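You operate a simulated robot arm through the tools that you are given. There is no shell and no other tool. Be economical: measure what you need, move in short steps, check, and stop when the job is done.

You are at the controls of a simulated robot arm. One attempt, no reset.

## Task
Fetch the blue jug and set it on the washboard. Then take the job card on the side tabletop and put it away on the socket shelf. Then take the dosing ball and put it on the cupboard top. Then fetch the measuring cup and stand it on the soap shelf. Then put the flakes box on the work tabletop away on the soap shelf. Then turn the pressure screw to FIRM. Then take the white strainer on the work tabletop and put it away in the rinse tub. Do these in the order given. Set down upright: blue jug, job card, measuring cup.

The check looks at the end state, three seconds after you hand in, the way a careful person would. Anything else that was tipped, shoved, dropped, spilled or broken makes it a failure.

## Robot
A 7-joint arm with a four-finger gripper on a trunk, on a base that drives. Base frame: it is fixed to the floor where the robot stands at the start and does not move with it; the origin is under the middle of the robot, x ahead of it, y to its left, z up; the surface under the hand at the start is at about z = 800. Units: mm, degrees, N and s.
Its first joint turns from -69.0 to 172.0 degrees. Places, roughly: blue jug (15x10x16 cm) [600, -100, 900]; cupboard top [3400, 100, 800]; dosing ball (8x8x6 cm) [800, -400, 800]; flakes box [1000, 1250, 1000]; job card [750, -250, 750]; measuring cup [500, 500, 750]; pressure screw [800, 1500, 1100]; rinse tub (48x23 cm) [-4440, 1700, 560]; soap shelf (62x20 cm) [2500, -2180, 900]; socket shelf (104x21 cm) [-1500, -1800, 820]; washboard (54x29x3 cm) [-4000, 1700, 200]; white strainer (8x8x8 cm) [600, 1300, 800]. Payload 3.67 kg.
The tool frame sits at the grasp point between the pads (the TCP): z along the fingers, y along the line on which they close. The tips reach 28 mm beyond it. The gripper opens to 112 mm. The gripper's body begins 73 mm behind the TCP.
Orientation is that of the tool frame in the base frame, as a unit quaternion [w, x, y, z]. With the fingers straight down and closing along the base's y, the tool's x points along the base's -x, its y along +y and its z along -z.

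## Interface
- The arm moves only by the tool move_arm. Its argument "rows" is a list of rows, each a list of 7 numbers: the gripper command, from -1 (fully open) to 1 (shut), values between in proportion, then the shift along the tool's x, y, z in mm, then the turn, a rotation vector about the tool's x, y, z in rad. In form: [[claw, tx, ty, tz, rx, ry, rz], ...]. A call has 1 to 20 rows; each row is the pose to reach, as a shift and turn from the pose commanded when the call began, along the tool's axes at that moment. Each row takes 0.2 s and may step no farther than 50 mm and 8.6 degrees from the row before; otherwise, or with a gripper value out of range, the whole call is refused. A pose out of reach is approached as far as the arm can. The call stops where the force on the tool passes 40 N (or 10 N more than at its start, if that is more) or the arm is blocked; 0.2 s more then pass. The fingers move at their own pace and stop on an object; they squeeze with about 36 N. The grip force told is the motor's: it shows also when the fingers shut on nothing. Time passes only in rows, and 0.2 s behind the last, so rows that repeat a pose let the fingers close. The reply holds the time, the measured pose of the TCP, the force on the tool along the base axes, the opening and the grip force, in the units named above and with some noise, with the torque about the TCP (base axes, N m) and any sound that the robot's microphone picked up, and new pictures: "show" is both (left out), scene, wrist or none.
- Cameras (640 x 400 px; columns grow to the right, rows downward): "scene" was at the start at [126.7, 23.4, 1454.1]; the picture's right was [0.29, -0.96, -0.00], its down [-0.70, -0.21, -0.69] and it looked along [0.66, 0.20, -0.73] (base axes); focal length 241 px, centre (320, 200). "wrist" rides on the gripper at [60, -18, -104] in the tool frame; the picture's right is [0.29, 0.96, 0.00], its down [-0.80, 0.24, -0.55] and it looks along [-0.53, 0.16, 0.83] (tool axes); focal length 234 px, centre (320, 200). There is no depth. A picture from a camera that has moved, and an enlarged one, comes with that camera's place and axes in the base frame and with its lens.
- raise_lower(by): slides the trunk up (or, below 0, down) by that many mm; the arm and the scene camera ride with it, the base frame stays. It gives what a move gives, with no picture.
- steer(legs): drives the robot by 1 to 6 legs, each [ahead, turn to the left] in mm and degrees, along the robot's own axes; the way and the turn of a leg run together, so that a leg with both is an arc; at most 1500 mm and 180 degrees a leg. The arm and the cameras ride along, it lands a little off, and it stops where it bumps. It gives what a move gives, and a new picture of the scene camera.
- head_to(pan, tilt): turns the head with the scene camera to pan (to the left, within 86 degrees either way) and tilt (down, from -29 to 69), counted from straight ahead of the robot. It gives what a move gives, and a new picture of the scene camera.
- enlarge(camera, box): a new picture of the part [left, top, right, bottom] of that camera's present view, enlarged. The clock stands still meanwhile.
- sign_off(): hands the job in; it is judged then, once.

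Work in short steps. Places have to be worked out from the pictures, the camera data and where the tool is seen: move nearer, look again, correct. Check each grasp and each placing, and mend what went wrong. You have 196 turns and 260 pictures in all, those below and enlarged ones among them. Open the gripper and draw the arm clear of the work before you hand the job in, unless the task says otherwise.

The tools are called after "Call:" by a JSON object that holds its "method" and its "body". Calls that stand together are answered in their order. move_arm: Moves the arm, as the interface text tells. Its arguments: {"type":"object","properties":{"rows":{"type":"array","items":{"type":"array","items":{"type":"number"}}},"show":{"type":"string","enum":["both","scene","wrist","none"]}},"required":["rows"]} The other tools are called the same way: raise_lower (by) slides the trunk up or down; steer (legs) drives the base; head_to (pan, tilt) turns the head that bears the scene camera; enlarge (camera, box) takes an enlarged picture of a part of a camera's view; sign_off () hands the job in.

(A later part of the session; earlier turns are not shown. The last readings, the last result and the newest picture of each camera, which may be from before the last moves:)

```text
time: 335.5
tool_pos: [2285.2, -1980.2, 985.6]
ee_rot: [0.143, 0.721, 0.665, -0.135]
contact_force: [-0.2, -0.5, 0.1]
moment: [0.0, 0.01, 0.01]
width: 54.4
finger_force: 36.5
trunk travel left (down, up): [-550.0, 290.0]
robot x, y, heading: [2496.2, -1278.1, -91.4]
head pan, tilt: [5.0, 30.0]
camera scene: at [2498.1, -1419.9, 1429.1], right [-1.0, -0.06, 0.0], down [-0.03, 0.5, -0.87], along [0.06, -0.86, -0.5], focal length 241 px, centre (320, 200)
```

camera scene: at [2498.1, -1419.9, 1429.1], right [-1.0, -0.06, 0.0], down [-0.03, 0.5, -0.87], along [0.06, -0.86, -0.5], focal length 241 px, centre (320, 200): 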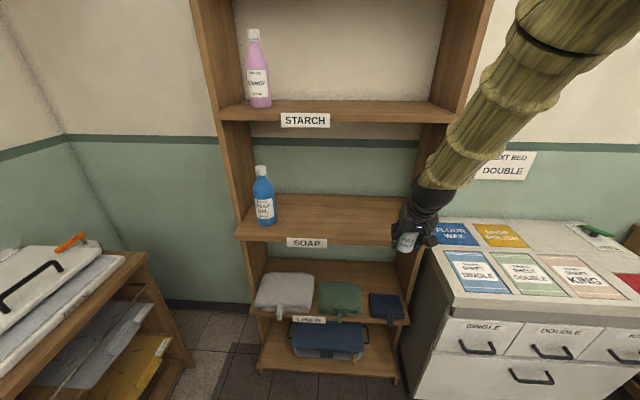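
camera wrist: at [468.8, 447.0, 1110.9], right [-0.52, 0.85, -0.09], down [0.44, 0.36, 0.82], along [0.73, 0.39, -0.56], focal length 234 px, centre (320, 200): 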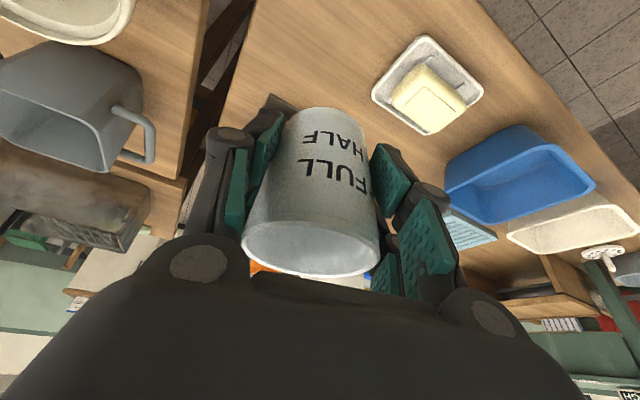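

Move laterally to x≈2345 outside the shelf first, then advance inside at z≈985.

Call:
{"method": "move_arm", "body": {"rows": [[1, 0, 35, 0, 0, 0, 0], [1, 0, 70, 0, 0, 0, 0], [1, -30, 70, 13, 0, 0, 0], [1, -60, 70, 26, 0, 0, 0], [1, -90, 70, 39, 0, 0, 0], [1, -120, 70, 52, 0, 0, 0], [1, -120, 70, 52, 0, 0, 0]]}}

```text
time: 337.1
tool_pos: [2343.2, -2116.0, 987.3]
ee_rot: [0.143, 0.721, 0.665, -0.136]
contact_force: [-0.3, -0.4, -0.8]
moment: [-0.01, 0.01, 0.01]
width: 54.4
finger_force: 35.8
trunk travel left (down, up): [-550.0, 290.0]
robot x, y, heading: [2493.0, -1278.5, -91.1]
head pan, tilt: [5.0, 30.0]
camera scene: at [2498.5, -1417.1, 1429.4], right [-1.0, -0.06, 0.0], down [-0.03, 0.5, -0.87], along [0.06, -0.86, -0.5], focal length 241 px, centre (320, 200)
camera wrist: at [2331.5, -2020.7, 1059.9], right [0.98, 0.19, -0.09], down [0.18, -0.54, 0.82], along [0.11, -0.82, -0.56], focal length 234 px, centre (320, 200)
```

scene: 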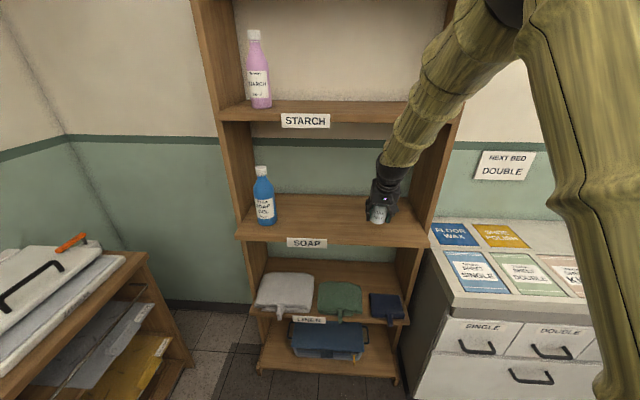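
wrist: 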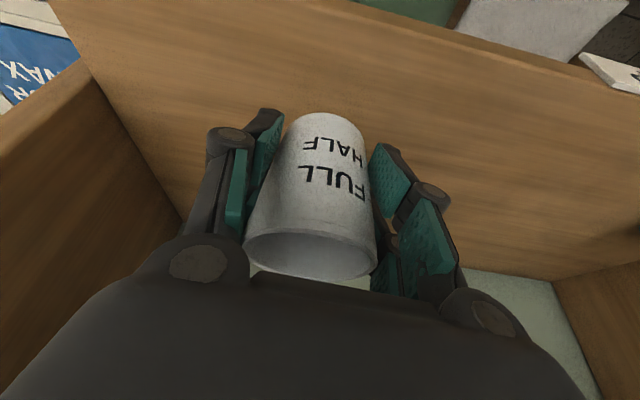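

Inside, front edge ≈57 mm ahead of the cup's axis. Lower vertically with the guard.

Call:
{"method": "move_arm", "body": {"rows": [[1, 4, 0, 9, 0, 0, 0], [1, 8, 0, 18, 0, 0, 0], [1, 11, 0, 26, 0, 0, 0], [1, 13, -1, 31, 0, 0, 0], [1, 15, -1, 36, 0, 0, 0], [1, 17, -1, 41, 0, 0, 0], [1, 19, -1, 46, 0, 0, 0], [1, 21, -1, 51, 0, 0, 0]]}}

```text
time: 338.9
tool_pos: [2345.0, -2114.1, 934.6]
ee_rot: [0.145, 0.72, 0.665, -0.137]
contact_force: [1.0, -1.7, 21.6]
moment: [-0.23, 0.35, 0.22]
width: 54.1
finger_force: 36.4
trunk travel left (down, up): [-550.0, 290.0]
robot x, y, heading: [2494.9, -1280.1, -91.4]
head pan, tilt: [5.0, 30.0]
camera scene: at [2499.0, -1416.0, 1429.9], right [-1.0, -0.06, 0.0], down [-0.03, 0.5, -0.87], along [0.06, -0.86, -0.5], focal length 241 px, centre (320, 200)
camera wrist: at [2333.0, -2018.7, 1007.6], right [0.98, 0.19, -0.09], down [0.18, -0.53, 0.83], along [0.11, -0.82, -0.56], focal length 234 px, centre (320, 200)
```

scene: 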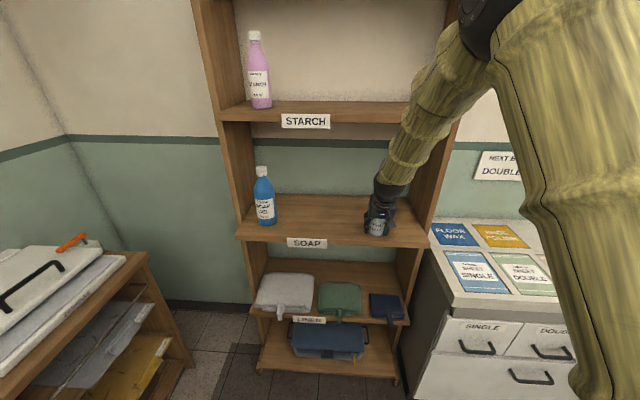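
wrist: 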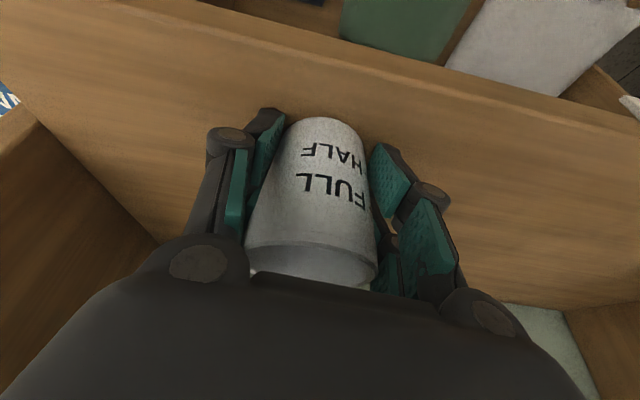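

Cup is down (shelf z≈895). I unload, open partly, and withdraw back along the hand's axis then outward.

Call:
{"method": "move_arm", "body": {"rows": [[1, -1, 0, -2, 0, 0, 0], [0.3, -1, 0, -2, 0, 0, 0], [-0.2, -1, 0, -2, 0, 0, 0], [-0.5, -1, 0, -2, 0, 0, 0], [-0.5, -1, 0, -2, 0, 0, 0], [-0.5, 5, 0, -25, 0, 0, 0], [-0.5, 15, 0, -55, 0, 0, 0]]}}

```text
time: 340.5
tool_pos: [2346.1, -2078.8, 977.8]
ee_rot: [0.142, 0.721, 0.664, -0.136]
contact_force: [0.1, 0.4, -0.4]
moment: [-0.03, 0.01, -0.01]
width: 83.7
finger_force: 0.1
trunk travel left (down, up): [-550.0, 290.0]
robot x, y, heading: [2491.7, -1282.7, -91.6]
head pan, tilt: [5.0, 30.0]
camera scene: at [2498.4, -1416.7, 1429.4], right [-1.0, -0.06, 0.0], down [-0.03, 0.5, -0.87], along [0.06, -0.86, -0.5], focal length 241 px, centre (320, 200)
camera wrist: at [2334.0, -1983.8, 1051.0], right [0.98, 0.19, -0.09], down [0.18, -0.54, 0.82], along [0.11, -0.82, -0.56], focal length 234 px, centre (320, 200)
```

scene: 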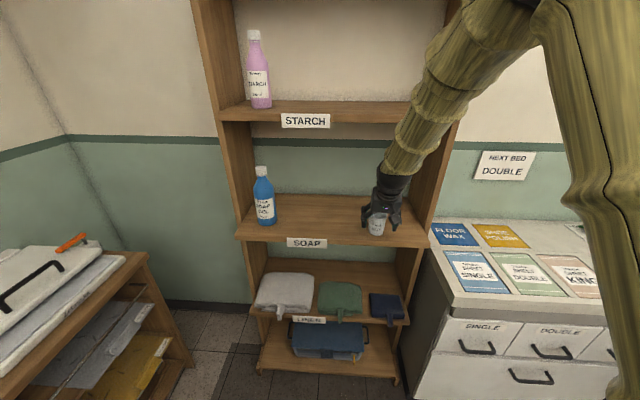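
wrist: 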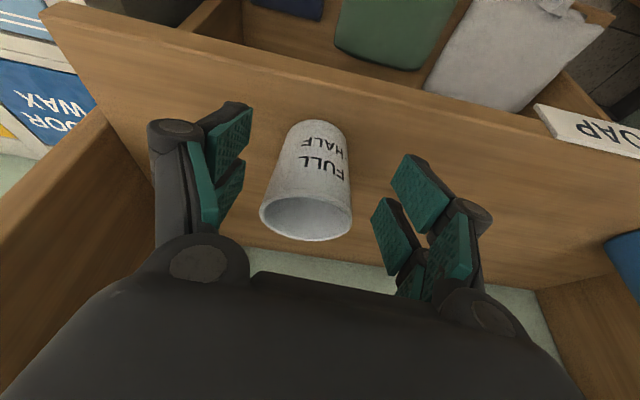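

Cup stands well on the shelf, ~39 mm from the edge. Withdraw outward and verify.

Call:
{"method": "move_arm", "body": {"rows": [[-0.5, 37, -3, -20, 0, 0, 0], [-0.5, 74, -6, -38, 0, 0, 0], [-0.5, 110, -9, -50, 0, 0, 0], [-0.5, 146, -11, -60, 0, 0, 0]], "show": "scene"}}

Call:
{"method": "enlarge", "body": {"camera": "scene", "box": [230, 150, 450, 260]}}

```text
time: 341.5
tool_pos: [2350.9, -1920.0, 978.6]
ee_rot: [0.143, 0.72, 0.665, -0.136]
contact_force: [-0.3, -0.3, 0.0]
moment: [-0.02, 0.03, 0.0]
width: 84.2
finger_force: 0.1
trunk travel left (down, up): [-550.0, 290.0]
robot x, y, heading: [2494.7, -1276.9, -91.4]
head pan, tilt: [5.0, 30.0]
camera scene: at [2498.6, -1417.1, 1429.4], right [-1.0, -0.06, 0.0], down [-0.03, 0.5, -0.87], along [0.06, -0.86, -0.5], focal length 241 px, centre (320, 200)
```

scene: 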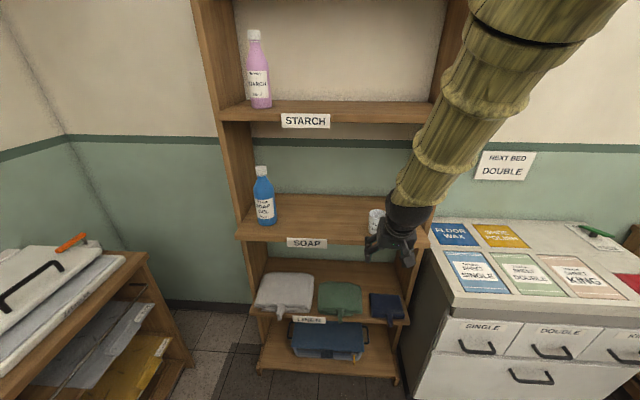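

```text
2.91 times, centred on (340, 205) of scene
camera zoom: at [2498.6, -1417.1, 1429.4], right [-1.0, -0.06, 0.0], down [-0.03, 0.5, -0.87], along [0.06, -0.86, -0.5], focal length 702 px, centre (262, 186)
```

zoom: 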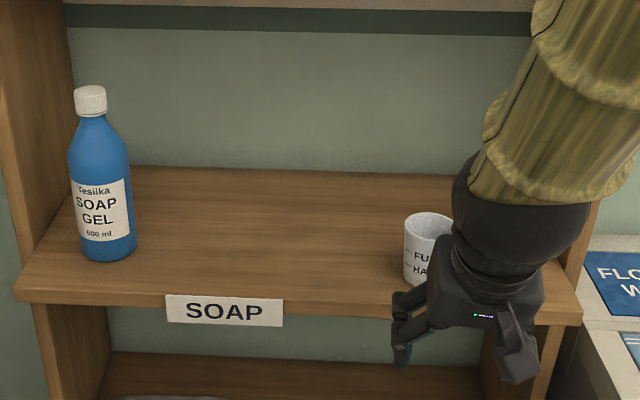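

Cup is good. Next the flakes box, best reached from behind the work table. I raise the trunk, back off, turn right and drive north through the open floor, looking as I go.

Call:
{"method": "raise_lower", "body": {"by": 80}}

Call:
{"method": "steer", "body": {"legs": [[-400, 0], [0, -166], [1200, 0]]}}

```text
time: 342.7
tool_pos: [2349.7, -1920.7, 1057.5]
ee_rot: [0.143, 0.72, 0.665, -0.136]
contact_force: [-0.2, -0.8, -0.8]
moment: [0.01, -0.01, 0.0]
width: 83.9
finger_force: 0.0
trunk travel left (down, up): [-630.0, 210.0]
robot x, y, heading: [2494.4, -1276.5, -91.1]
head pan, tilt: [5.0, 30.0]
```

```text
time: 357.7
tool_pos: [2025.7, 960.5, 1058.0]
ee_rot: [-0.108, 0.781, -0.592, -0.165]
contact_force: [0.5, 0.7, -0.3]
moment: [-0.02, -0.02, -0.01]
width: 83.9
finger_force: 0.1
trunk travel left (down, up): [-630.0, 210.0]
robot x, y, heading: [2111.6, 308.2, 108.9]
head pan, tilt: [5.0, 30.0]
camera scene: at [2059.3, 437.9, 1509.3], right [0.91, 0.4, 0.0], down [0.2, -0.46, -0.87], along [-0.35, 0.79, -0.5], focal length 241 px, centre (320, 200)
```

scene: 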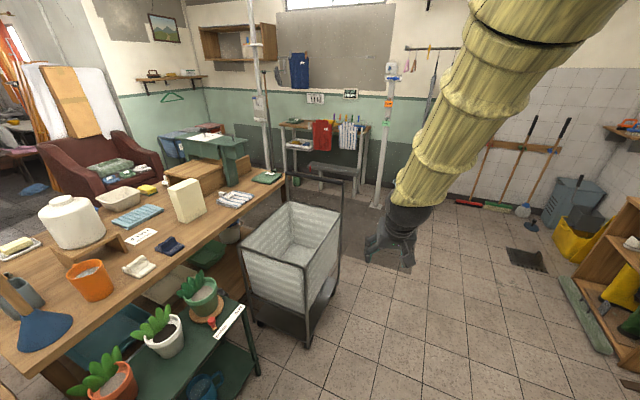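

The trolley and plants block the back side; I'll reach the box from the front instead. I also note its spot ≈(989, 1132). Drive back around.

Call:
{"method": "steer", "body": {"legs": [[0, -100], [0, -97.3], [1358, 0], [0, -91.6], [1260, 0], [0, 11]]}}

Call:
{"method": "steer", "body": {"legs": [[600, 0], [0, -60], [620, 0]]}}

```text
time: 383.3
tool_pos: [224.2, -1165.5, 1058.8]
ee_rot: [0.032, 0.976, 0.096, -0.195]
contact_force: [0.7, -1.2, 0.3]
moment: [0.06, -0.04, -0.04]
width: 83.9
finger_force: 0.1
trunk travel left (down, up): [-630.0, 210.0]
robot x, y, heading: [876.3, -1127.3, -165.4]
head pan, tilt: [5.0, 30.0]
camera scene: at [747.0, -1169.9, 1509.3], right [-0.33, 0.94, 0.0], down [0.47, 0.17, -0.87], along [-0.82, -0.29, -0.5], focal length 241 px, centre (320, 200)
```

scene: 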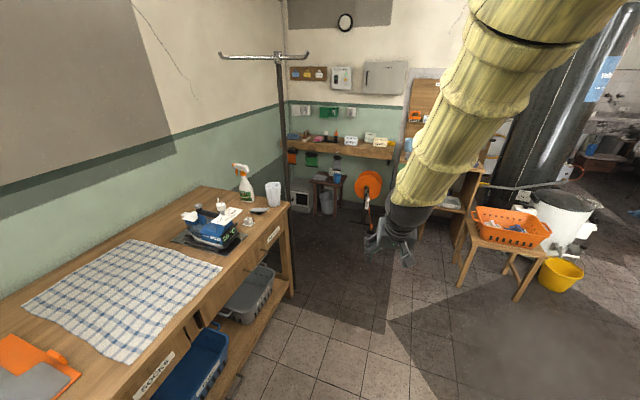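

```text
time: 392.3
tool_pos: [-472.2, -275.8, 1057.2]
ee_rot: [-0.07, 0.891, -0.409, -0.185]
contact_force: [-0.3, -0.1, -0.9]
moment: [0.0, -0.02, 0.02]
width: 84.0
finger_force: 0.0
trunk travel left (down, up): [-630.0, 210.0]
robot x, y, heading: [-116.7, -832.2, 133.7]
head pan, tilt: [5.0, 30.0]
camera scene: at [-220.2, -734.2, 1509.2], right [0.66, 0.75, 0.0], down [0.38, -0.33, -0.87], along [-0.65, 0.57, -0.5], focal length 241 px, centre (320, 200)
```

scene: 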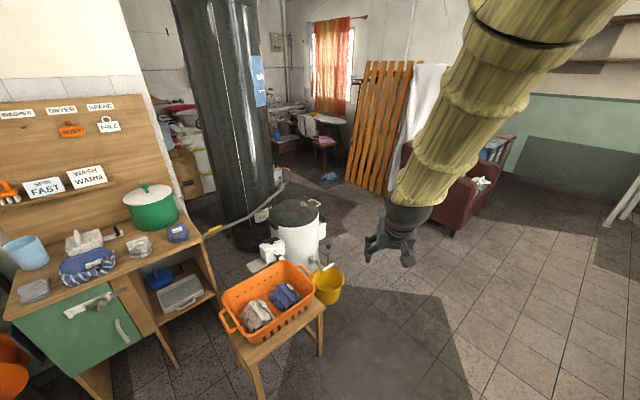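

Continue to the front of the work table's left part.

Call:
{"method": "steer", "body": {"legs": [[0, -34.5], [1147, 0], [0, -22.7], [1000, 0], [0, -76]]}}

```text
time: 407.8
tool_pos: [577.8, 1622.2, 1058.6]
ee_rot: [0.185, -0.3, 0.933, 0.074]
contact_force: [-11.8, 5.9, -0.2]
moment: [-0.18, -0.38, -0.13]
width: 77.9
finger_force: 0.0
trunk travel left (down, up): [-630.0, 210.0]
robot x, y, heading: [-6.0, 1322.7, 38.4]
head pan, tilt: [5.0, 30.0]
stopped in leg 5: the force on the tool passed its limit at 77 N (the readings are from after the stop); the commanded pose is now the measured one
camera scene: at [99.9, 1412.9, 1509.4], right [0.69, -0.73, 0.0], down [-0.36, -0.34, -0.87], along [0.63, 0.59, -0.5], focal length 241 px, centre (320, 200)
```

scene: 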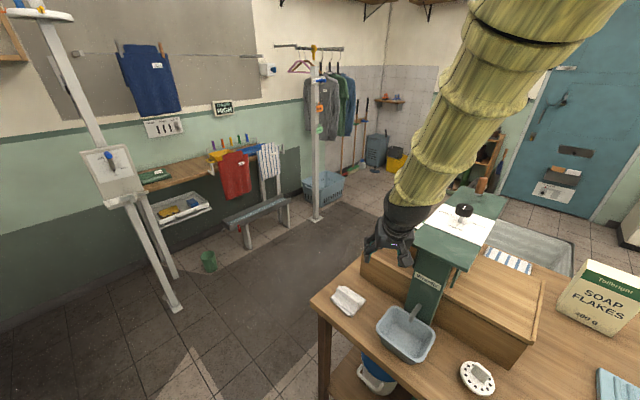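

The hand touched the green press while turning. I turn back left at once and check.

Call:
{"method": "steer", "body": {"legs": [[0, 12], [-150, 0]]}}

Call:
{"method": "enlarge", "body": {"camera": "scene", "box": [300, 150, 640, 400]}}

```text
time: 409.9
tool_pos: [407.1, 1619.6, 1060.1]
ee_rot: [0.176, -0.394, 0.897, 0.093]
contact_force: [-0.8, -0.2, 0.0]
moment: [0.0, -0.02, 0.01]
width: 84.1
finger_force: 0.0
trunk travel left (down, up): [-630.0, 210.0]
robot x, y, heading: [-98.6, 1201.7, 50.2]
head pan, tilt: [5.0, 30.0]
camera scene: at [-18.3, 1313.6, 1509.6], right [0.82, -0.57, 0.0], down [-0.28, -0.41, -0.87], along [0.49, 0.71, -0.5], focal length 241 px, centre (320, 200)
```

scene: 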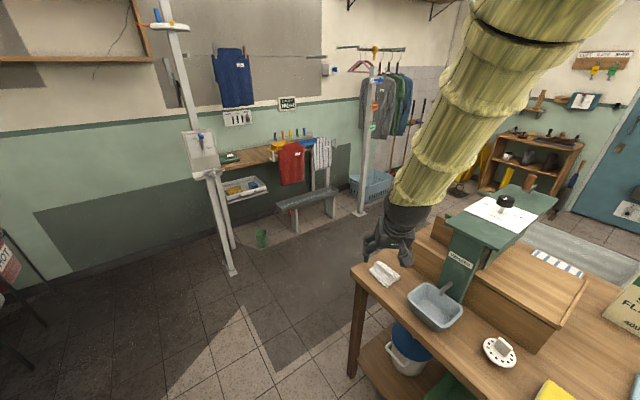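

```text
1.60 times, centred on (470, 275) of scene
camera zoom: at [-18.3, 1313.6, 1509.6], right [0.82, -0.57, 0.0], down [-0.28, -0.41, -0.87], along [0.49, 0.71, -0.5], focal length 386 px, centre (80, 80)
```

zoom: 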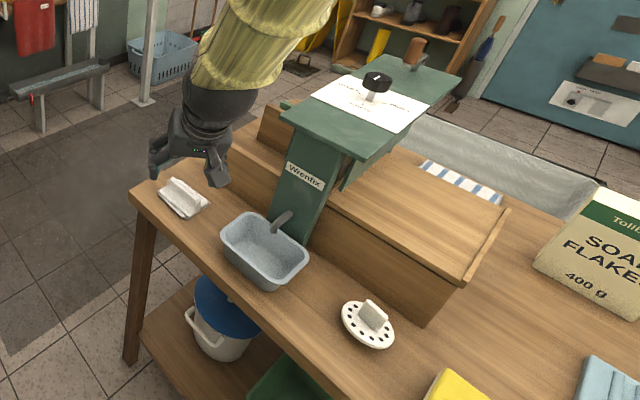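

The press looks unmoved. Box face spans y 1038–1190 at x≈1017, about 200 tall, thin along x, so I'll grip across x with the hand pointing left (+y) and pitched. I raise the trunk for clearance, turn to face the table and move in.

Call:
{"method": "raise_lower", "body": {"by": 205}}

Call:
{"method": "steer", "body": {"legs": [[0, -50], [190, 0]]}}

```text
time: 412.1
tool_pos: [408.7, 1618.4, 1264.3]
ee_rot: [0.176, -0.394, 0.897, 0.093]
contact_force: [0.1, 0.5, 0.2]
moment: [-0.01, -0.02, 0.0]
width: 84.3
finger_force: 0.0
trunk travel left (down, up): [-835.0, 5.0]
robot x, y, heading: [-99.1, 1204.6, 50.1]
head pan, tilt: [5.0, 30.0]
```

```text
time: 416.0
tool_pos: [731.3, 1055.0, 1263.4]
ee_rot: [0.198, 0.036, 0.979, 0.007]
contact_force: [0.6, 0.3, -0.1]
moment: [0.01, 0.01, -0.01]
width: 84.0
finger_force: 0.0
trunk travel left (down, up): [-835.0, 5.0]
robot x, y, heading: [89.1, 1195.6, -1.3]
head pan, tilt: [5.0, 30.0]
camera scene: at [229.9, 1201.7, 1714.2], right [0.06, -1.0, 0.0], down [-0.5, -0.03, -0.87], along [0.86, 0.05, -0.5], focal length 241 px, centre (320, 200)
```

scene: 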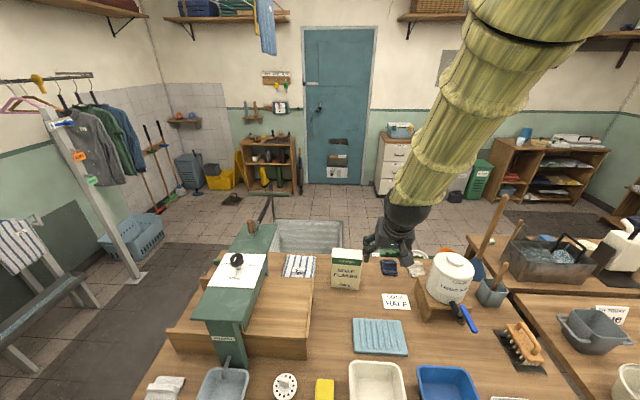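

I rotate the hand 90° left about the vertical, keeping the pitch, and move it toward the box.

Call:
{"method": "move_arm", "body": {"rows": [[-1, -15, 3, 6, -0.055, 0.004, -0.131], [-1, -30, 6, 12, -0.11, 0.008, -0.263], [-1, -45, 9, 18, -0.166, 0.012, -0.394], [-1, -60, 12, 24, -0.221, 0.016, -0.525], [-1, -75, 15, 30, -0.276, 0.02, -0.656], [-1, -90, 18, 36, -0.332, 0.024, -0.788], [-1, -105, 21, 42, -0.387, 0.028, -0.919], [-1, -120, 24, 48, -0.442, 0.032, -1.05], [-1, -135, 27, 54, -0.497, 0.036, -1.181], [-1, -150, 30, 60, -0.553, 0.04, -1.313], [-1, -160, 33, 66, -0.608, 0.044, -1.444], [-1, -160, 33, 66, -0.608, 0.044, -1.444]], "show": "wrist"}}

```text
time: 418.6
tool_pos: [906.0, 1076.0, 1265.0]
ee_rot: [0.137, -0.666, 0.719, 0.144]
contact_force: [-0.9, 0.2, -0.2]
moment: [0.03, -0.01, 0.03]
width: 112.0
finger_force: 0.1
trunk travel left (down, up): [-835.0, 5.0]
robot x, y, heading: [84.0, 1198.1, -1.5]
head pan, tilt: [5.0, 30.0]
camera wrist: at [919.0, 977.8, 1338.6], right [-0.98, -0.2, -0.09], down [-0.18, 0.53, 0.83], along [-0.12, 0.82, -0.56], focal length 234 px, centre (320, 200)
```

wrist: 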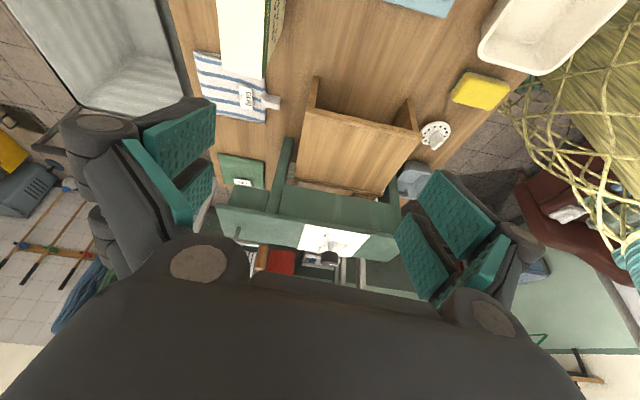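

Box top: centre ≈(1017,1122), depth ≈60 mm, yaw ≈5°, matching the hand. I extend over it and lower the trunk to just above.

Call:
{"method": "move_arm", "body": {"rows": [[-1, -3, -37, 0, 0, 0, 0], [-1, -7, -73, 1, 0, 0, 0], [-1, -10, -110, 1, 0, 0, 0], [-1, -10, -110, 1, 0, 0, 0]], "show": "none"}}

Call:
{"method": "raise_lower", "body": {"by": -185}}

Call:
{"method": "enlarge", "body": {"camera": "wrist", "box": [0, 0, 640, 400]}}

```text
time: 419.6
tool_pos: [1015.6, 1078.2, 1265.6]
ee_rot: [0.137, -0.665, 0.719, 0.145]
contact_force: [-0.6, -0.5, 0.3]
moment: [-0.01, -0.01, -0.04]
width: 111.9
finger_force: 0.0
trunk travel left (down, up): [-835.0, 5.0]
robot x, y, heading: [86.9, 1200.4, -1.3]
head pan, tilt: [5.0, 30.0]
```

```text
time: 421.6
tool_pos: [1016.5, 1079.1, 1079.2]
ee_rot: [0.136, -0.666, 0.719, 0.145]
contact_force: [0.4, -0.2, -0.5]
moment: [-0.05, -0.01, 0.02]
width: 112.1
finger_force: 0.0
trunk travel left (down, up): [-650.0, 190.0]
robot x, y, heading: [87.7, 1195.8, -1.4]
head pan, tilt: [5.0, 30.0]
```

```text
1.00 times, centred on (320, 200) of wrist (not enlarged: the box is as wide or as high as the picture)
camera zoom: at [1029.9, 980.1, 1152.5], right [-0.98, -0.2, -0.09], down [-0.18, 0.53, 0.83], along [-0.12, 0.82, -0.56], focal length 234 px, centre (320, 200)
```

zoom: 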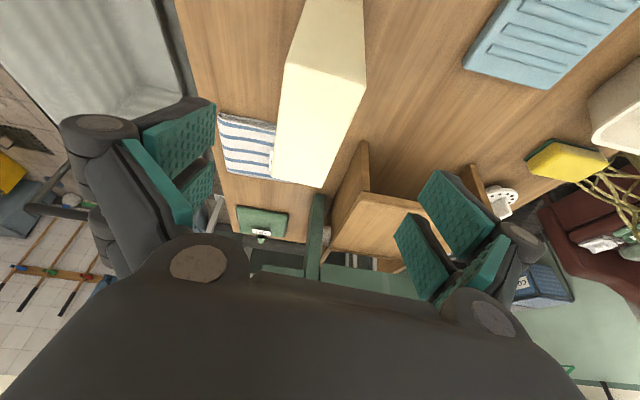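

Box: centre ≈(1025,1137), top ≈980. I advance along the hand's axis to 40 mm below its top.

Call:
{"method": "move_arm", "body": {"rows": [[-1, -1, -4, 40, 0, 0, 0], [-1, -2, -7, 80, 0, 0, 0], [-1, -3, -8, 115, 0, 0, 0], [-1, -3, -8, 140, 0, 0, 0], [-1, -3, -8, 150, 0, 0, 0]], "show": "wrist"}}

```text
time: 422.8
tool_pos: [1023.9, 1139.7, 944.1]
ee_rot: [0.136, -0.666, 0.719, 0.145]
contact_force: [0.3, 0.0, -0.5]
moment: [-0.01, 0.01, -0.01]
width: 111.8
finger_force: 0.0
trunk travel left (down, up): [-650.0, 190.0]
robot x, y, heading: [90.1, 1198.8, -1.6]
head pan, tilt: [5.0, 30.0]
camera wrist: at [1038.3, 1041.2, 1015.3], right [-0.98, -0.2, -0.09], down [-0.18, 0.53, 0.83], along [-0.12, 0.82, -0.56], focal length 234 px, centre (320, 200)
```

wrist: 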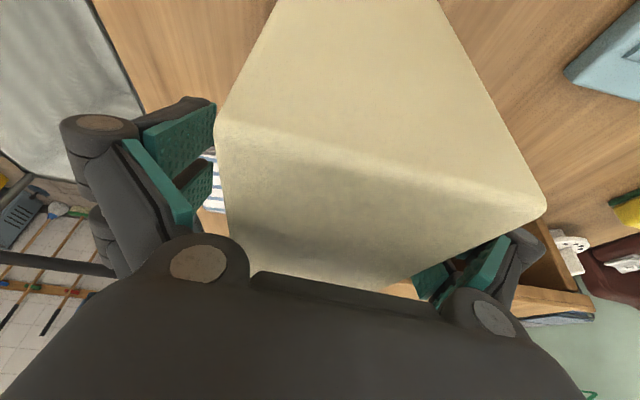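

Box is between the fingers, slightly toward the front finger. Shift 6 mm and close.

Call:
{"method": "move_arm", "body": {"rows": [[-1, 0, 6, 0, 0, 0, 0], [-0.5, 0, 6, 0, 0, 0, 0], [0, 0, 6, 0, 0, 0, 0], [1, 0, 6, 0, 0, 0, 0], [1, 0, 6, 0, 0, 0, 0]], "show": "wrist"}}

```text
time: 424.0
tool_pos: [1017.9, 1139.9, 943.2]
ee_rot: [0.137, -0.666, 0.719, 0.144]
contact_force: [-3.9, -0.7, 6.6]
moment: [-0.87, 0.93, -0.26]
width: 79.9
finger_force: 36.1
trunk travel left (down, up): [-650.0, 190.0]
robot x, y, heading: [85.3, 1196.3, -1.5]
head pan, tilt: [5.0, 30.0]
camera wrist: at [1031.8, 1041.5, 1016.3], right [-0.98, -0.19, -0.09], down [-0.18, 0.53, 0.83], along [-0.12, 0.82, -0.56], focal length 234 px, centre (320, 200)
```

wrist: 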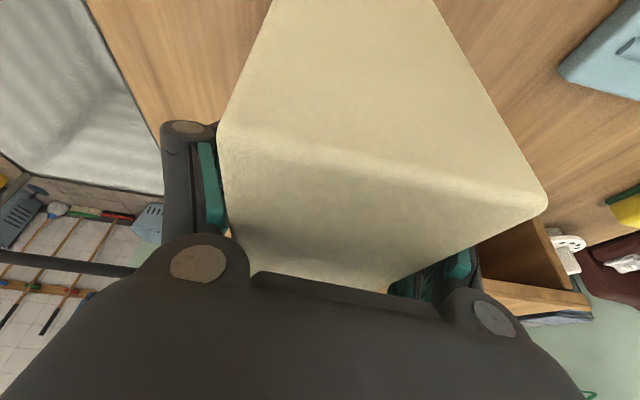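

Gripped at 80 mm. Lift 60 mm slowly and check.

Call:
{"method": "move_arm", "body": {"rows": [[1, -2, 0, -5, 0, 0, 0], [1, -5, 0, -11, 0, 0, 0], [1, -10, 1, -23, 0, 0, 0], [1, -17, 1, -41, 0, 0, 0], [1, -25, 1, -60, 0, 0, 0]]}}

```text
time: 425.2
tool_pos: [1020.4, 1137.8, 1007.8]
ee_rot: [0.136, -0.665, 0.72, 0.145]
contact_force: [1.0, -0.1, -4.4]
moment: [0.04, 0.0, -0.01]
width: 74.9
finger_force: 35.6
trunk travel left (down, up): [-650.0, 190.0]
robot x, y, heading: [85.4, 1197.0, -1.3]
head pan, tilt: [5.0, 30.0]
camera scene: at [228.5, 1201.9, 1529.3], right [0.06, -1.0, 0.0], down [-0.5, -0.03, -0.87], along [0.86, 0.05, -0.5], focal length 241 px, centre (320, 200)
camera wrist: at [1033.3, 1040.4, 1080.4], right [-0.98, -0.2, -0.09], down [-0.18, 0.53, 0.83], along [-0.12, 0.82, -0.56], focal length 234 px, centre (320, 200)
```

scene: 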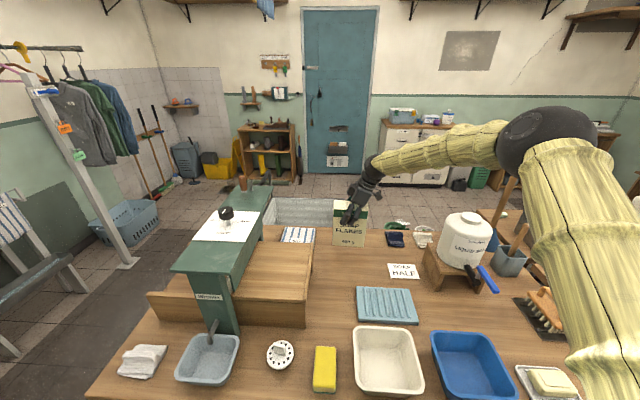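
wrist: 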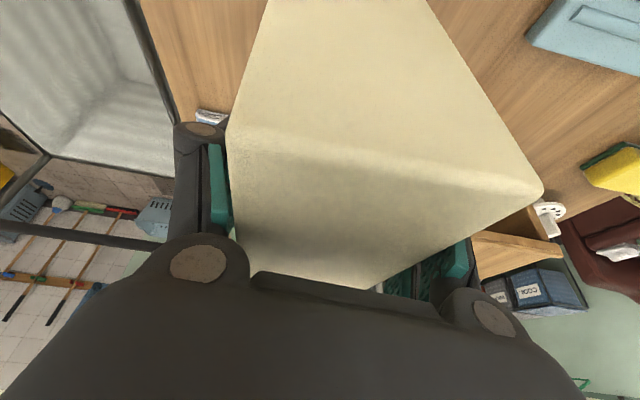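

Box lifted (4.4 N). I raise the trunk, then retract and rotate the hand back to face forward.

Call:
{"method": "raise_lower", "body": {"by": 185}}

Call:
{"method": "move_arm", "body": {"rows": [[1, 9, 23, -3, 0, 0, 0], [1, 18, 46, -6, 0, 0, 0], [1, 28, 69, -10, 0.055, -0.004, 0.131], [1, 37, 92, -13, 0.111, -0.007, 0.263], [1, 46, 115, -16, 0.166, -0.011, 0.394], [1, 56, 138, -20, 0.222, -0.014, 0.526], [1, 65, 161, -23, 0.277, -0.018, 0.657], [1, 74, 184, -26, 0.333, -0.021, 0.789], [1, 84, 207, -30, 0.388, -0.025, 0.92], [1, 93, 230, -33, 0.444, -0.028, 1.052], [1, 102, 253, -36, 0.5, -0.032, 1.184], [1, 111, 277, -39, 0.555, -0.035, 1.315], [1, 111, 277, -39, 0.611, -0.039, 1.447]], "show": "scene"}}

```text
time: 427.3
tool_pos: [1019.9, 1138.6, 1191.9]
ee_rot: [0.136, -0.666, 0.719, 0.145]
contact_force: [-0.2, 0.3, -3.4]
moment: [0.04, 0.07, 0.03]
width: 75.1
finger_force: 35.2
trunk travel left (down, up): [-835.0, 5.0]
robot x, y, heading: [83.2, 1196.0, -1.5]
head pan, tilt: [5.0, 30.0]
```

```text
time: 430.1
tool_pos: [737.1, 1044.5, 1193.8]
ee_rot: [0.197, 0.039, 0.98, 0.003]
contact_force: [0.4, 0.2, -4.3]
moment: [0.03, 0.0, -0.02]
width: 74.6
finger_force: 36.0
trunk travel left (down, up): [-835.0, 5.0]
robot x, y, heading: [89.1, 1195.7, -1.4]
head pan, tilt: [5.0, 30.0]
camera scene: at [229.9, 1204.7, 1714.2], right [0.06, -1.0, 0.0], down [-0.5, -0.03, -0.87], along [0.86, 0.05, -0.5], focal length 241 px, centre (320, 200)
```

scene: 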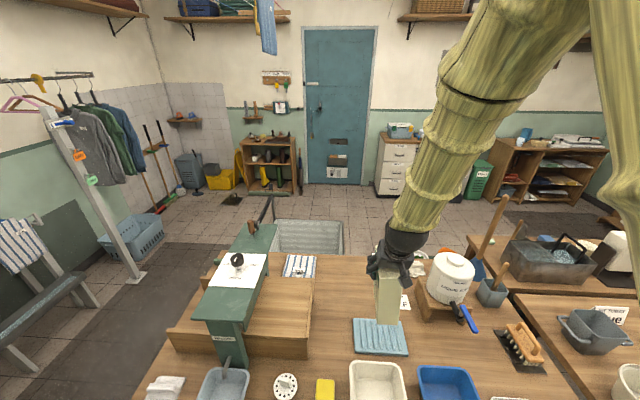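

Box held edge-on. Drive the known route to the soap shelf.

Call:
{"method": "steer", "body": {"legs": [[-400, 0], [0, -87], [1500, 0], [0, 10], [450, 0], [0, 39]]}}

Call:
{"method": "steer", "body": {"legs": [[627, 0], [0, 49]]}}

```text
time: 447.9
tool_pos: [239.1, -1226.1, 1192.6]
ee_rot: [0.188, 0.357, 0.913, -0.059]
contact_force: [-0.5, -0.7, -5.1]
moment: [-0.02, -0.02, 0.0]
width: 65.1
finger_force: 36.0
trunk travel left (down, up): [-835.0, 5.0]
robot x, y, heading: [-175.0, -702.2, -39.6]
head pan, tilt: [5.0, 30.0]
camera scene: at [-63.2, -787.1, 1714.3], right [-0.57, -0.82, 0.0], down [-0.41, 0.28, -0.87], along [0.71, -0.49, -0.5], focal length 241 px, centre (320, 200)
```

scene: 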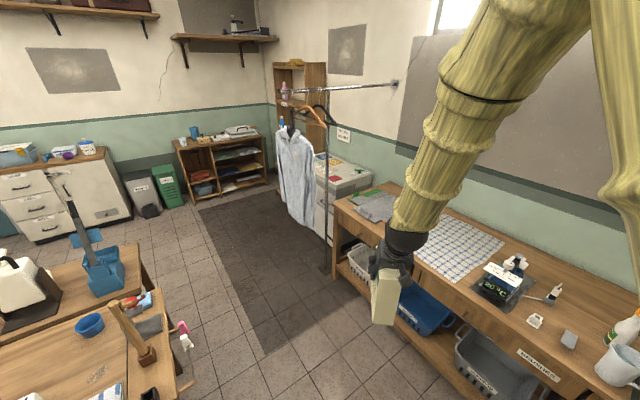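

```text
time: 453.8
tool_pos: [986.1, -1145.2, 1193.7]
ee_rot: [0.196, -0.058, 0.979, 0.025]
contact_force: [-0.5, 1.0, -5.3]
moment: [0.02, 0.0, -0.03]
width: 64.7
finger_force: 36.1
trunk travel left (down, up): [-835.0, 5.0]
robot x, y, heading: [319.6, -1120.5, 9.8]
head pan, tilt: [5.0, 30.0]
camera scene: at [456.9, -1087.9, 1714.3], right [0.26, -0.97, 0.0], down [-0.48, -0.13, -0.87], along [0.84, 0.22, -0.5], focal length 241 px, centre (320, 200)
```

scene: 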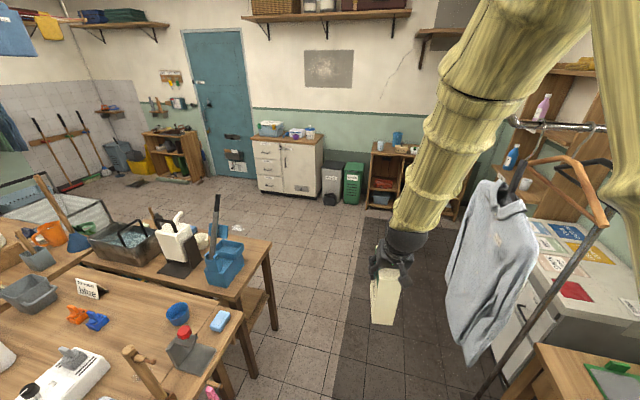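

The opening shrank from 75 to 65 mm; I check the grip with the wrist camera.

Call:
{"method": "enlarge", "body": {"camera": "wrist", "box": [0, 0, 640, 400]}}

```text
1.00 times, centred on (320, 200) of wrist (not enlarged: the box is as wide or as high as the picture)
camera zoom: at [893.6, -1177.2, 1267.2], right [-0.38, 0.92, -0.09], down [0.49, 0.28, 0.82], along [0.78, 0.27, -0.56], focal length 234 px, centre (320, 200)
```

zoom: 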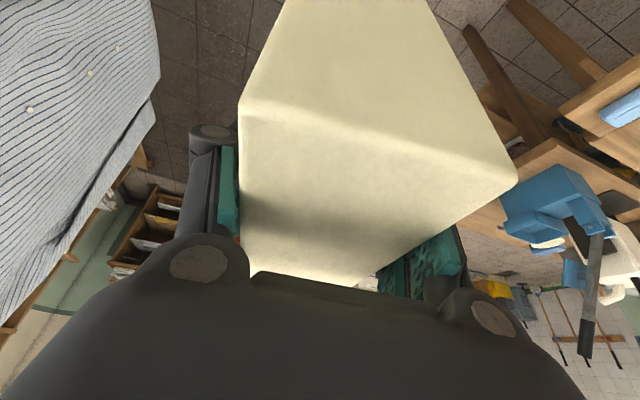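

Grip is sound, the box just squared itself to the pads. Continue along the same path to the bookcase.

Call:
{"method": "steer", "body": {"legs": [[590, 0], [0, -9.5], [1300, 0], [0, -22.4], [300, 0], [0, -59.5]]}}

```text
time: 469.4
tool_pos: [2423.0, -1785.1, 1192.1]
ee_rot: [0.153, 0.668, 0.717, -0.124]
contact_force: [0.0, 0.8, -4.9]
moment: [-0.05, -0.01, 0.0]
width: 62.3
finger_force: 36.2
trunk travel left (down, up): [-835.0, 5.0]
robot x, y, heading: [2479.9, -1122.7, -83.3]
head pan, tilt: [5.0, 30.0]
camera scene: at [2504.3, -1259.3, 1714.3], right [-0.98, -0.21, 0.0], down [-0.1, 0.49, -0.87], along [0.18, -0.85, -0.5], focal length 241 px, centre (320, 200)
```

scene: 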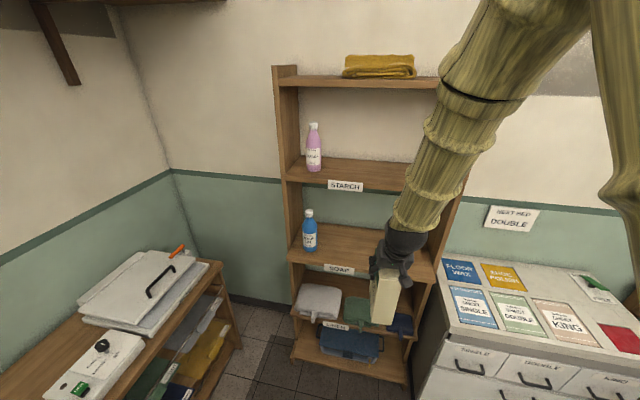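

I shift the robot ~120 mm to the left (east) and re-face the shelf, then lower the trunk for entry.

Call:
{"method": "steer", "body": {"legs": [[0, 45], [150, 0], [0, -49.5]]}}

Call:
{"method": "raise_lower", "body": {"by": -120}}

Call:
{"method": "move_arm", "body": {"rows": [[1, 0, 5, 0, 0, 0, 0]]}}

```text
time: 475.2
tool_pos: [2490.9, -1868.2, 1194.1]
ee_rot: [0.149, 0.696, 0.691, -0.13]
contact_force: [-1.2, 0.6, -4.5]
moment: [-0.01, -0.01, -0.03]
width: 61.7
finger_force: 36.4
trunk travel left (down, up): [-835.0, 5.0]
robot x, y, heading: [2597.6, -1213.0, -87.3]
head pan, tilt: [5.0, 30.0]
camera scene: at [2613.5, -1351.1, 1714.3], right [-0.99, -0.13, 0.0], down [-0.07, 0.5, -0.87], along [0.11, -0.86, -0.5], focal length 241 px, centre (320, 200)
```

scene: 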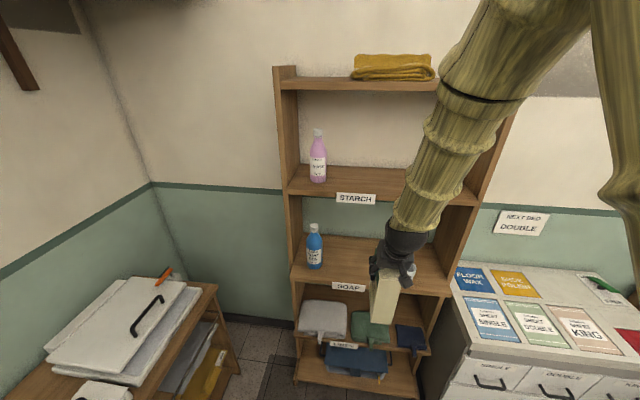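

```text
time: 476.7
tool_pos: [2491.4, -1868.6, 1074.5]
ee_rot: [0.148, 0.696, 0.691, -0.131]
contact_force: [-1.0, 0.4, -4.4]
moment: [-0.01, 0.01, -0.02]
width: 61.5
finger_force: 36.3
trunk travel left (down, up): [-715.0, 125.0]
robot x, y, heading: [2597.4, -1211.8, -87.7]
head pan, tilt: [5.0, 30.0]
```

```text
time: 477.1
tool_pos: [2497.2, -1868.3, 1074.3]
ee_rot: [0.147, 0.695, 0.691, -0.131]
contact_force: [0.4, -0.3, -4.5]
moment: [-0.03, 0.02, 0.02]
width: 61.1
finger_force: 36.0
trunk travel left (down, up): [-715.0, 125.0]
robot x, y, heading: [2600.0, -1209.8, -87.5]
head pan, tilt: [5.0, 30.0]
camera scene: at [2614.2, -1350.9, 1594.3], right [-0.99, -0.13, 0.0], down [-0.07, 0.5, -0.87], along [0.11, -0.86, -0.5], focal length 241 px, centre (320, 200)
camera wrist: at [2477.4, -1773.3, 1147.1], right [0.96, 0.26, -0.09], down [0.22, -0.52, 0.82], along [0.17, -0.81, -0.56], focal length 234 px, centre (320, 200)
```

scene: 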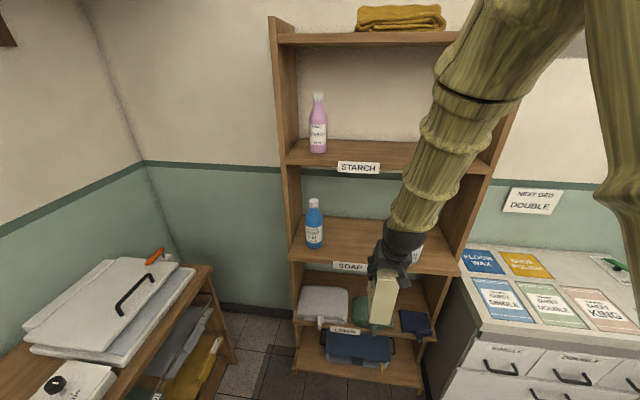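
wrist: 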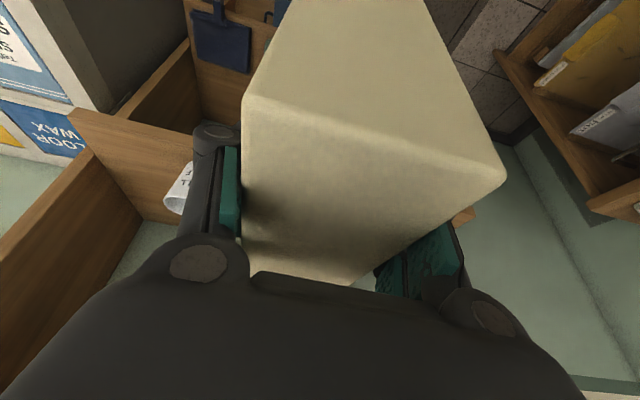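

Box bottom is ≈161 mm under TCP (z≈913). I advance to TCP y≈−2082, x≈2530, keeping ~10 mm over the shelf.

Call:
{"method": "move_arm", "body": {"rows": [[1, -35, 16, 16, 0, 0, 0], [1, -72, 33, 33, 0, 0, 0], [1, -110, 33, 51, 0, 0, 0], [1, -150, 33, 69, 0, 0, 0], [1, -175, 33, 80, 0, 0, 0], [1, -194, 33, 88, 0, 0, 0], [1, -194, 33, 88, 0, 0, 0]]}}

```text
time: 478.7
tool_pos: [2527.8, -2081.0, 1069.3]
ee_rot: [0.147, 0.696, 0.691, -0.13]
contact_force: [-0.6, 0.2, -4.0]
moment: [0.0, 0.02, -0.01]
width: 61.2
finger_force: 35.6
trunk travel left (down, up): [-715.0, 125.0]
robot x, y, heading: [2599.6, -1210.8, -87.5]
head pan, tilt: [5.0, 30.0]
camera scene: at [2613.5, -1350.3, 1594.4], right [-0.99, -0.13, 0.0], down [-0.07, 0.5, -0.87], along [0.11, -0.86, -0.5], focal length 241 px, centre (320, 200)
camera wrist: at [2509.3, -1986.3, 1142.7], right [0.96, 0.26, -0.09], down [0.22, -0.52, 0.82], along [0.17, -0.81, -0.56], focal length 234 px, centre (320, 200)
```

scene: 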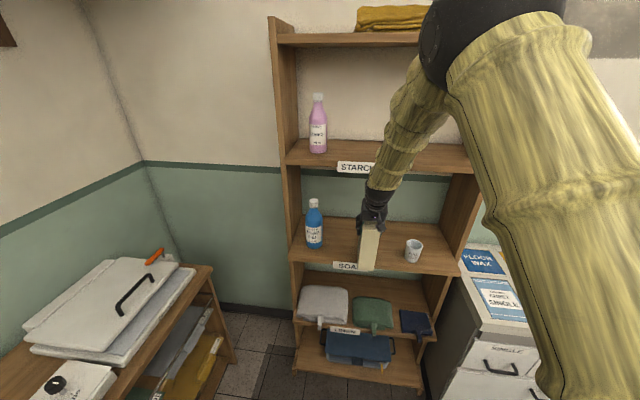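
wrist: 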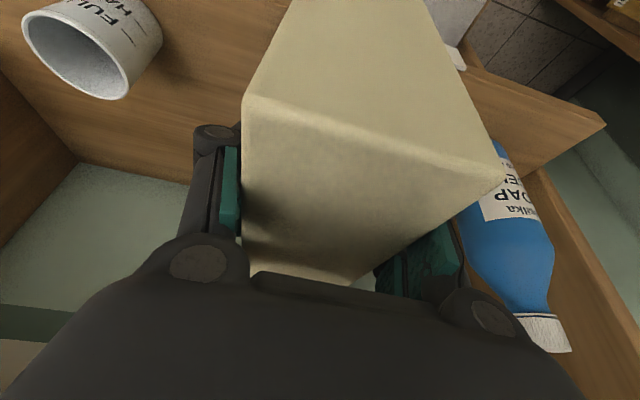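

It fits. I go 20 mm further in carefully, then lower until contact.

Call:
{"method": "move_arm", "body": {"rows": [[1, -9, 0, 4, 0, 0, 0], [1, -18, 0, 8, 0, 0, 0], [1, -16, 0, 12, 0, 0, 0], [1, -14, 0, 17, 0, 0, 0], [1, -12, 0, 22, 0, 0, 0], [1, -10, 0, 27, 0, 0, 0], [1, -8, 0, 32, 0, 0, 0], [1, -6, 0, 37, 0, 0, 0]], "show": "scene"}}

```text
time: 480.2
tool_pos: [2531.1, -2102.4, 1053.1]
ee_rot: [0.151, 0.696, 0.689, -0.134]
contact_force: [0.6, 8.7, 27.0]
moment: [2.48, 0.81, -0.29]
width: 61.3
finger_force: 35.7
trunk travel left (down, up): [-715.0, 125.0]
robot x, y, heading: [2601.0, -1210.8, -87.6]
head pan, tilt: [5.0, 30.0]
stopped in row 7: the force on the tool passed its limit at 45 N (the readings are from after the stop); the commanded pose is now the measured one
camera scene: at [2613.9, -1348.1, 1594.9], right [-0.99, -0.13, 0.0], down [-0.07, 0.49, -0.87], along [0.11, -0.86, -0.5], focal length 241 px, centre (320, 200)
```

scene: 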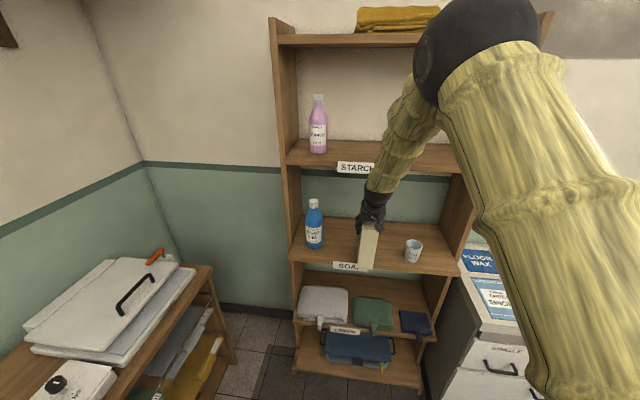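

Contact: box is on the shelf with its centre ~45 mm inside the edge. Unload slightly, open, and back out along the axis.

Call:
{"method": "move_arm", "body": {"rows": [[1, -1, 0, -1, 0, 0, 0], [0.2, -1, 0, -1, 0, 0, 0], [-0.1, -1, 0, -1, 0, 0, 0], [-0.5, -1, 0, -1, 0, 0, 0], [-0.7, -1, 0, -1, 0, 0, 0], [-0.7, 10, 0, -20, 0, 0, 0], [-0.7, 30, 0, -38, 0, 0, 0], [-0.7, 60, 0, -55, 0, 0, 0], [-0.7, 95, 0, -70, 0, 0, 0], [-0.7, 135, 0, -85, 0, 0, 0]]}}

```text
time: 482.4
tool_pos: [2529.5, -1944.1, 1076.9]
ee_rot: [0.151, 0.696, 0.69, -0.133]
contact_force: [0.4, -0.8, 0.1]
moment: [-0.05, 0.04, 0.03]
width: 95.2
finger_force: 0.1
trunk travel left (down, up): [-715.0, 125.0]
robot x, y, heading: [2600.2, -1209.6, -87.8]
head pan, tilt: [5.0, 30.0]
camera scene: at [2613.6, -1348.8, 1594.5], right [-0.99, -0.13, 0.0], down [-0.07, 0.49, -0.87], along [0.11, -0.86, -0.5], focal length 241 px, centre (320, 200)
camera wrist: at [2510.1, -1849.1, 1149.6], right [0.96, 0.26, -0.09], down [0.22, -0.51, 0.83], along [0.17, -0.82, -0.55], focal length 234 px, centre (320, 200)
```

scene: 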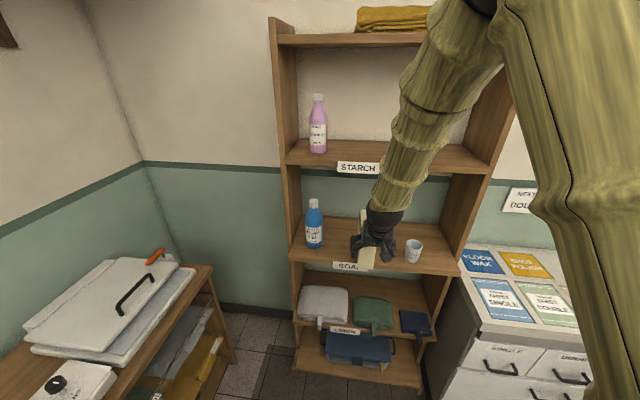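
wrist: 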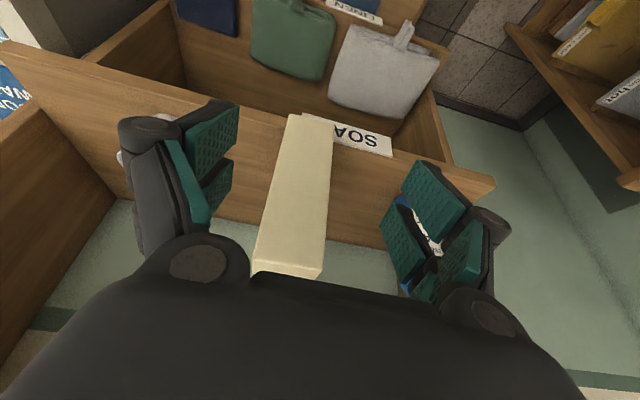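

The box stands on the shelf but overhangs ≈17 mm. I close the fingers, lower, and nudge its front face inwards at about one third of its height.

Call:
{"method": "raise_lower", "body": {"by": -95}}

Call:
{"method": "move_arm", "body": {"rows": [[1, -10, -1, 4, 0, 0, 0], [1, -25, -1, 10, 0, 0, 0], [1, -45, -1, 19, 0, 0, 0], [1, -60, -1, 25, 0, 0, 0], [1, -72, -1, 30, 0, 0, 0], [1, -80, -1, 33, 0, 0, 0], [1, -88, -1, 37, 0, 0, 0], [1, -96, -1, 40, 0, 0, 0], [1, -96, -1, 40, 0, 0, 0]]}}

```text
time: 483.7
tool_pos: [2528.8, -1944.8, 981.2]
ee_rot: [0.15, 0.695, 0.69, -0.134]
contact_force: [0.4, 0.9, 0.2]
moment: [0.0, -0.01, -0.02]
width: 94.9
finger_force: 0.1
trunk travel left (down, up): [-620.0, 220.0]
robot x, y, heading: [2602.6, -1213.1, -87.2]
head pan, tilt: [5.0, 30.0]
```

```text
time: 485.7
tool_pos: [2529.4, -2051.9, 981.5]
ee_rot: [0.15, 0.696, 0.689, -0.133]
contact_force: [0.3, 1.0, -0.7]
moment: [0.03, 0.0, 0.02]
width: 5.9
finger_force: 35.3
trunk travel left (down, up): [-620.0, 220.0]
robot x, y, heading: [2600.3, -1210.9, -87.5]
head pan, tilt: [5.0, 30.0]
camera scene: at [2613.6, -1350.6, 1499.3], right [-0.99, -0.13, 0.0], down [-0.07, 0.5, -0.87], along [0.11, -0.86, -0.5], focal length 241 px, centre (320, 200)
camera wrist: at [2509.8, -1956.6, 1054.6], right [0.96, 0.26, -0.09], down [0.22, -0.52, 0.83], along [0.17, -0.81, -0.55], focal length 234 px, centre (320, 200)
```

scene: 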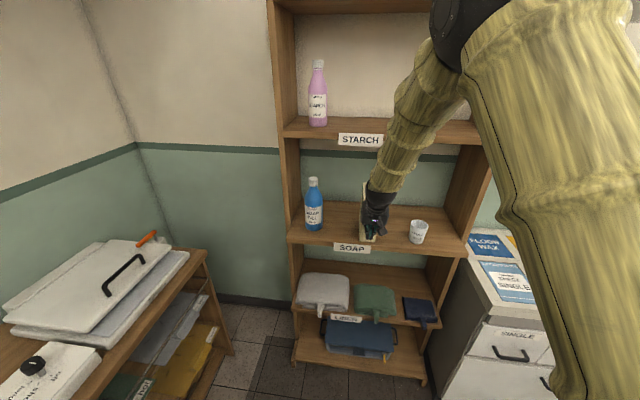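
wrist: 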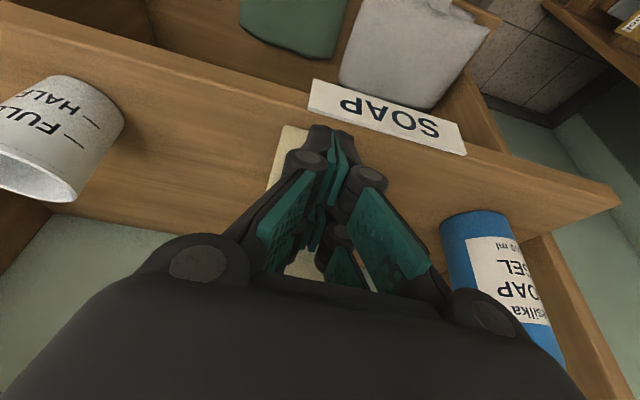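

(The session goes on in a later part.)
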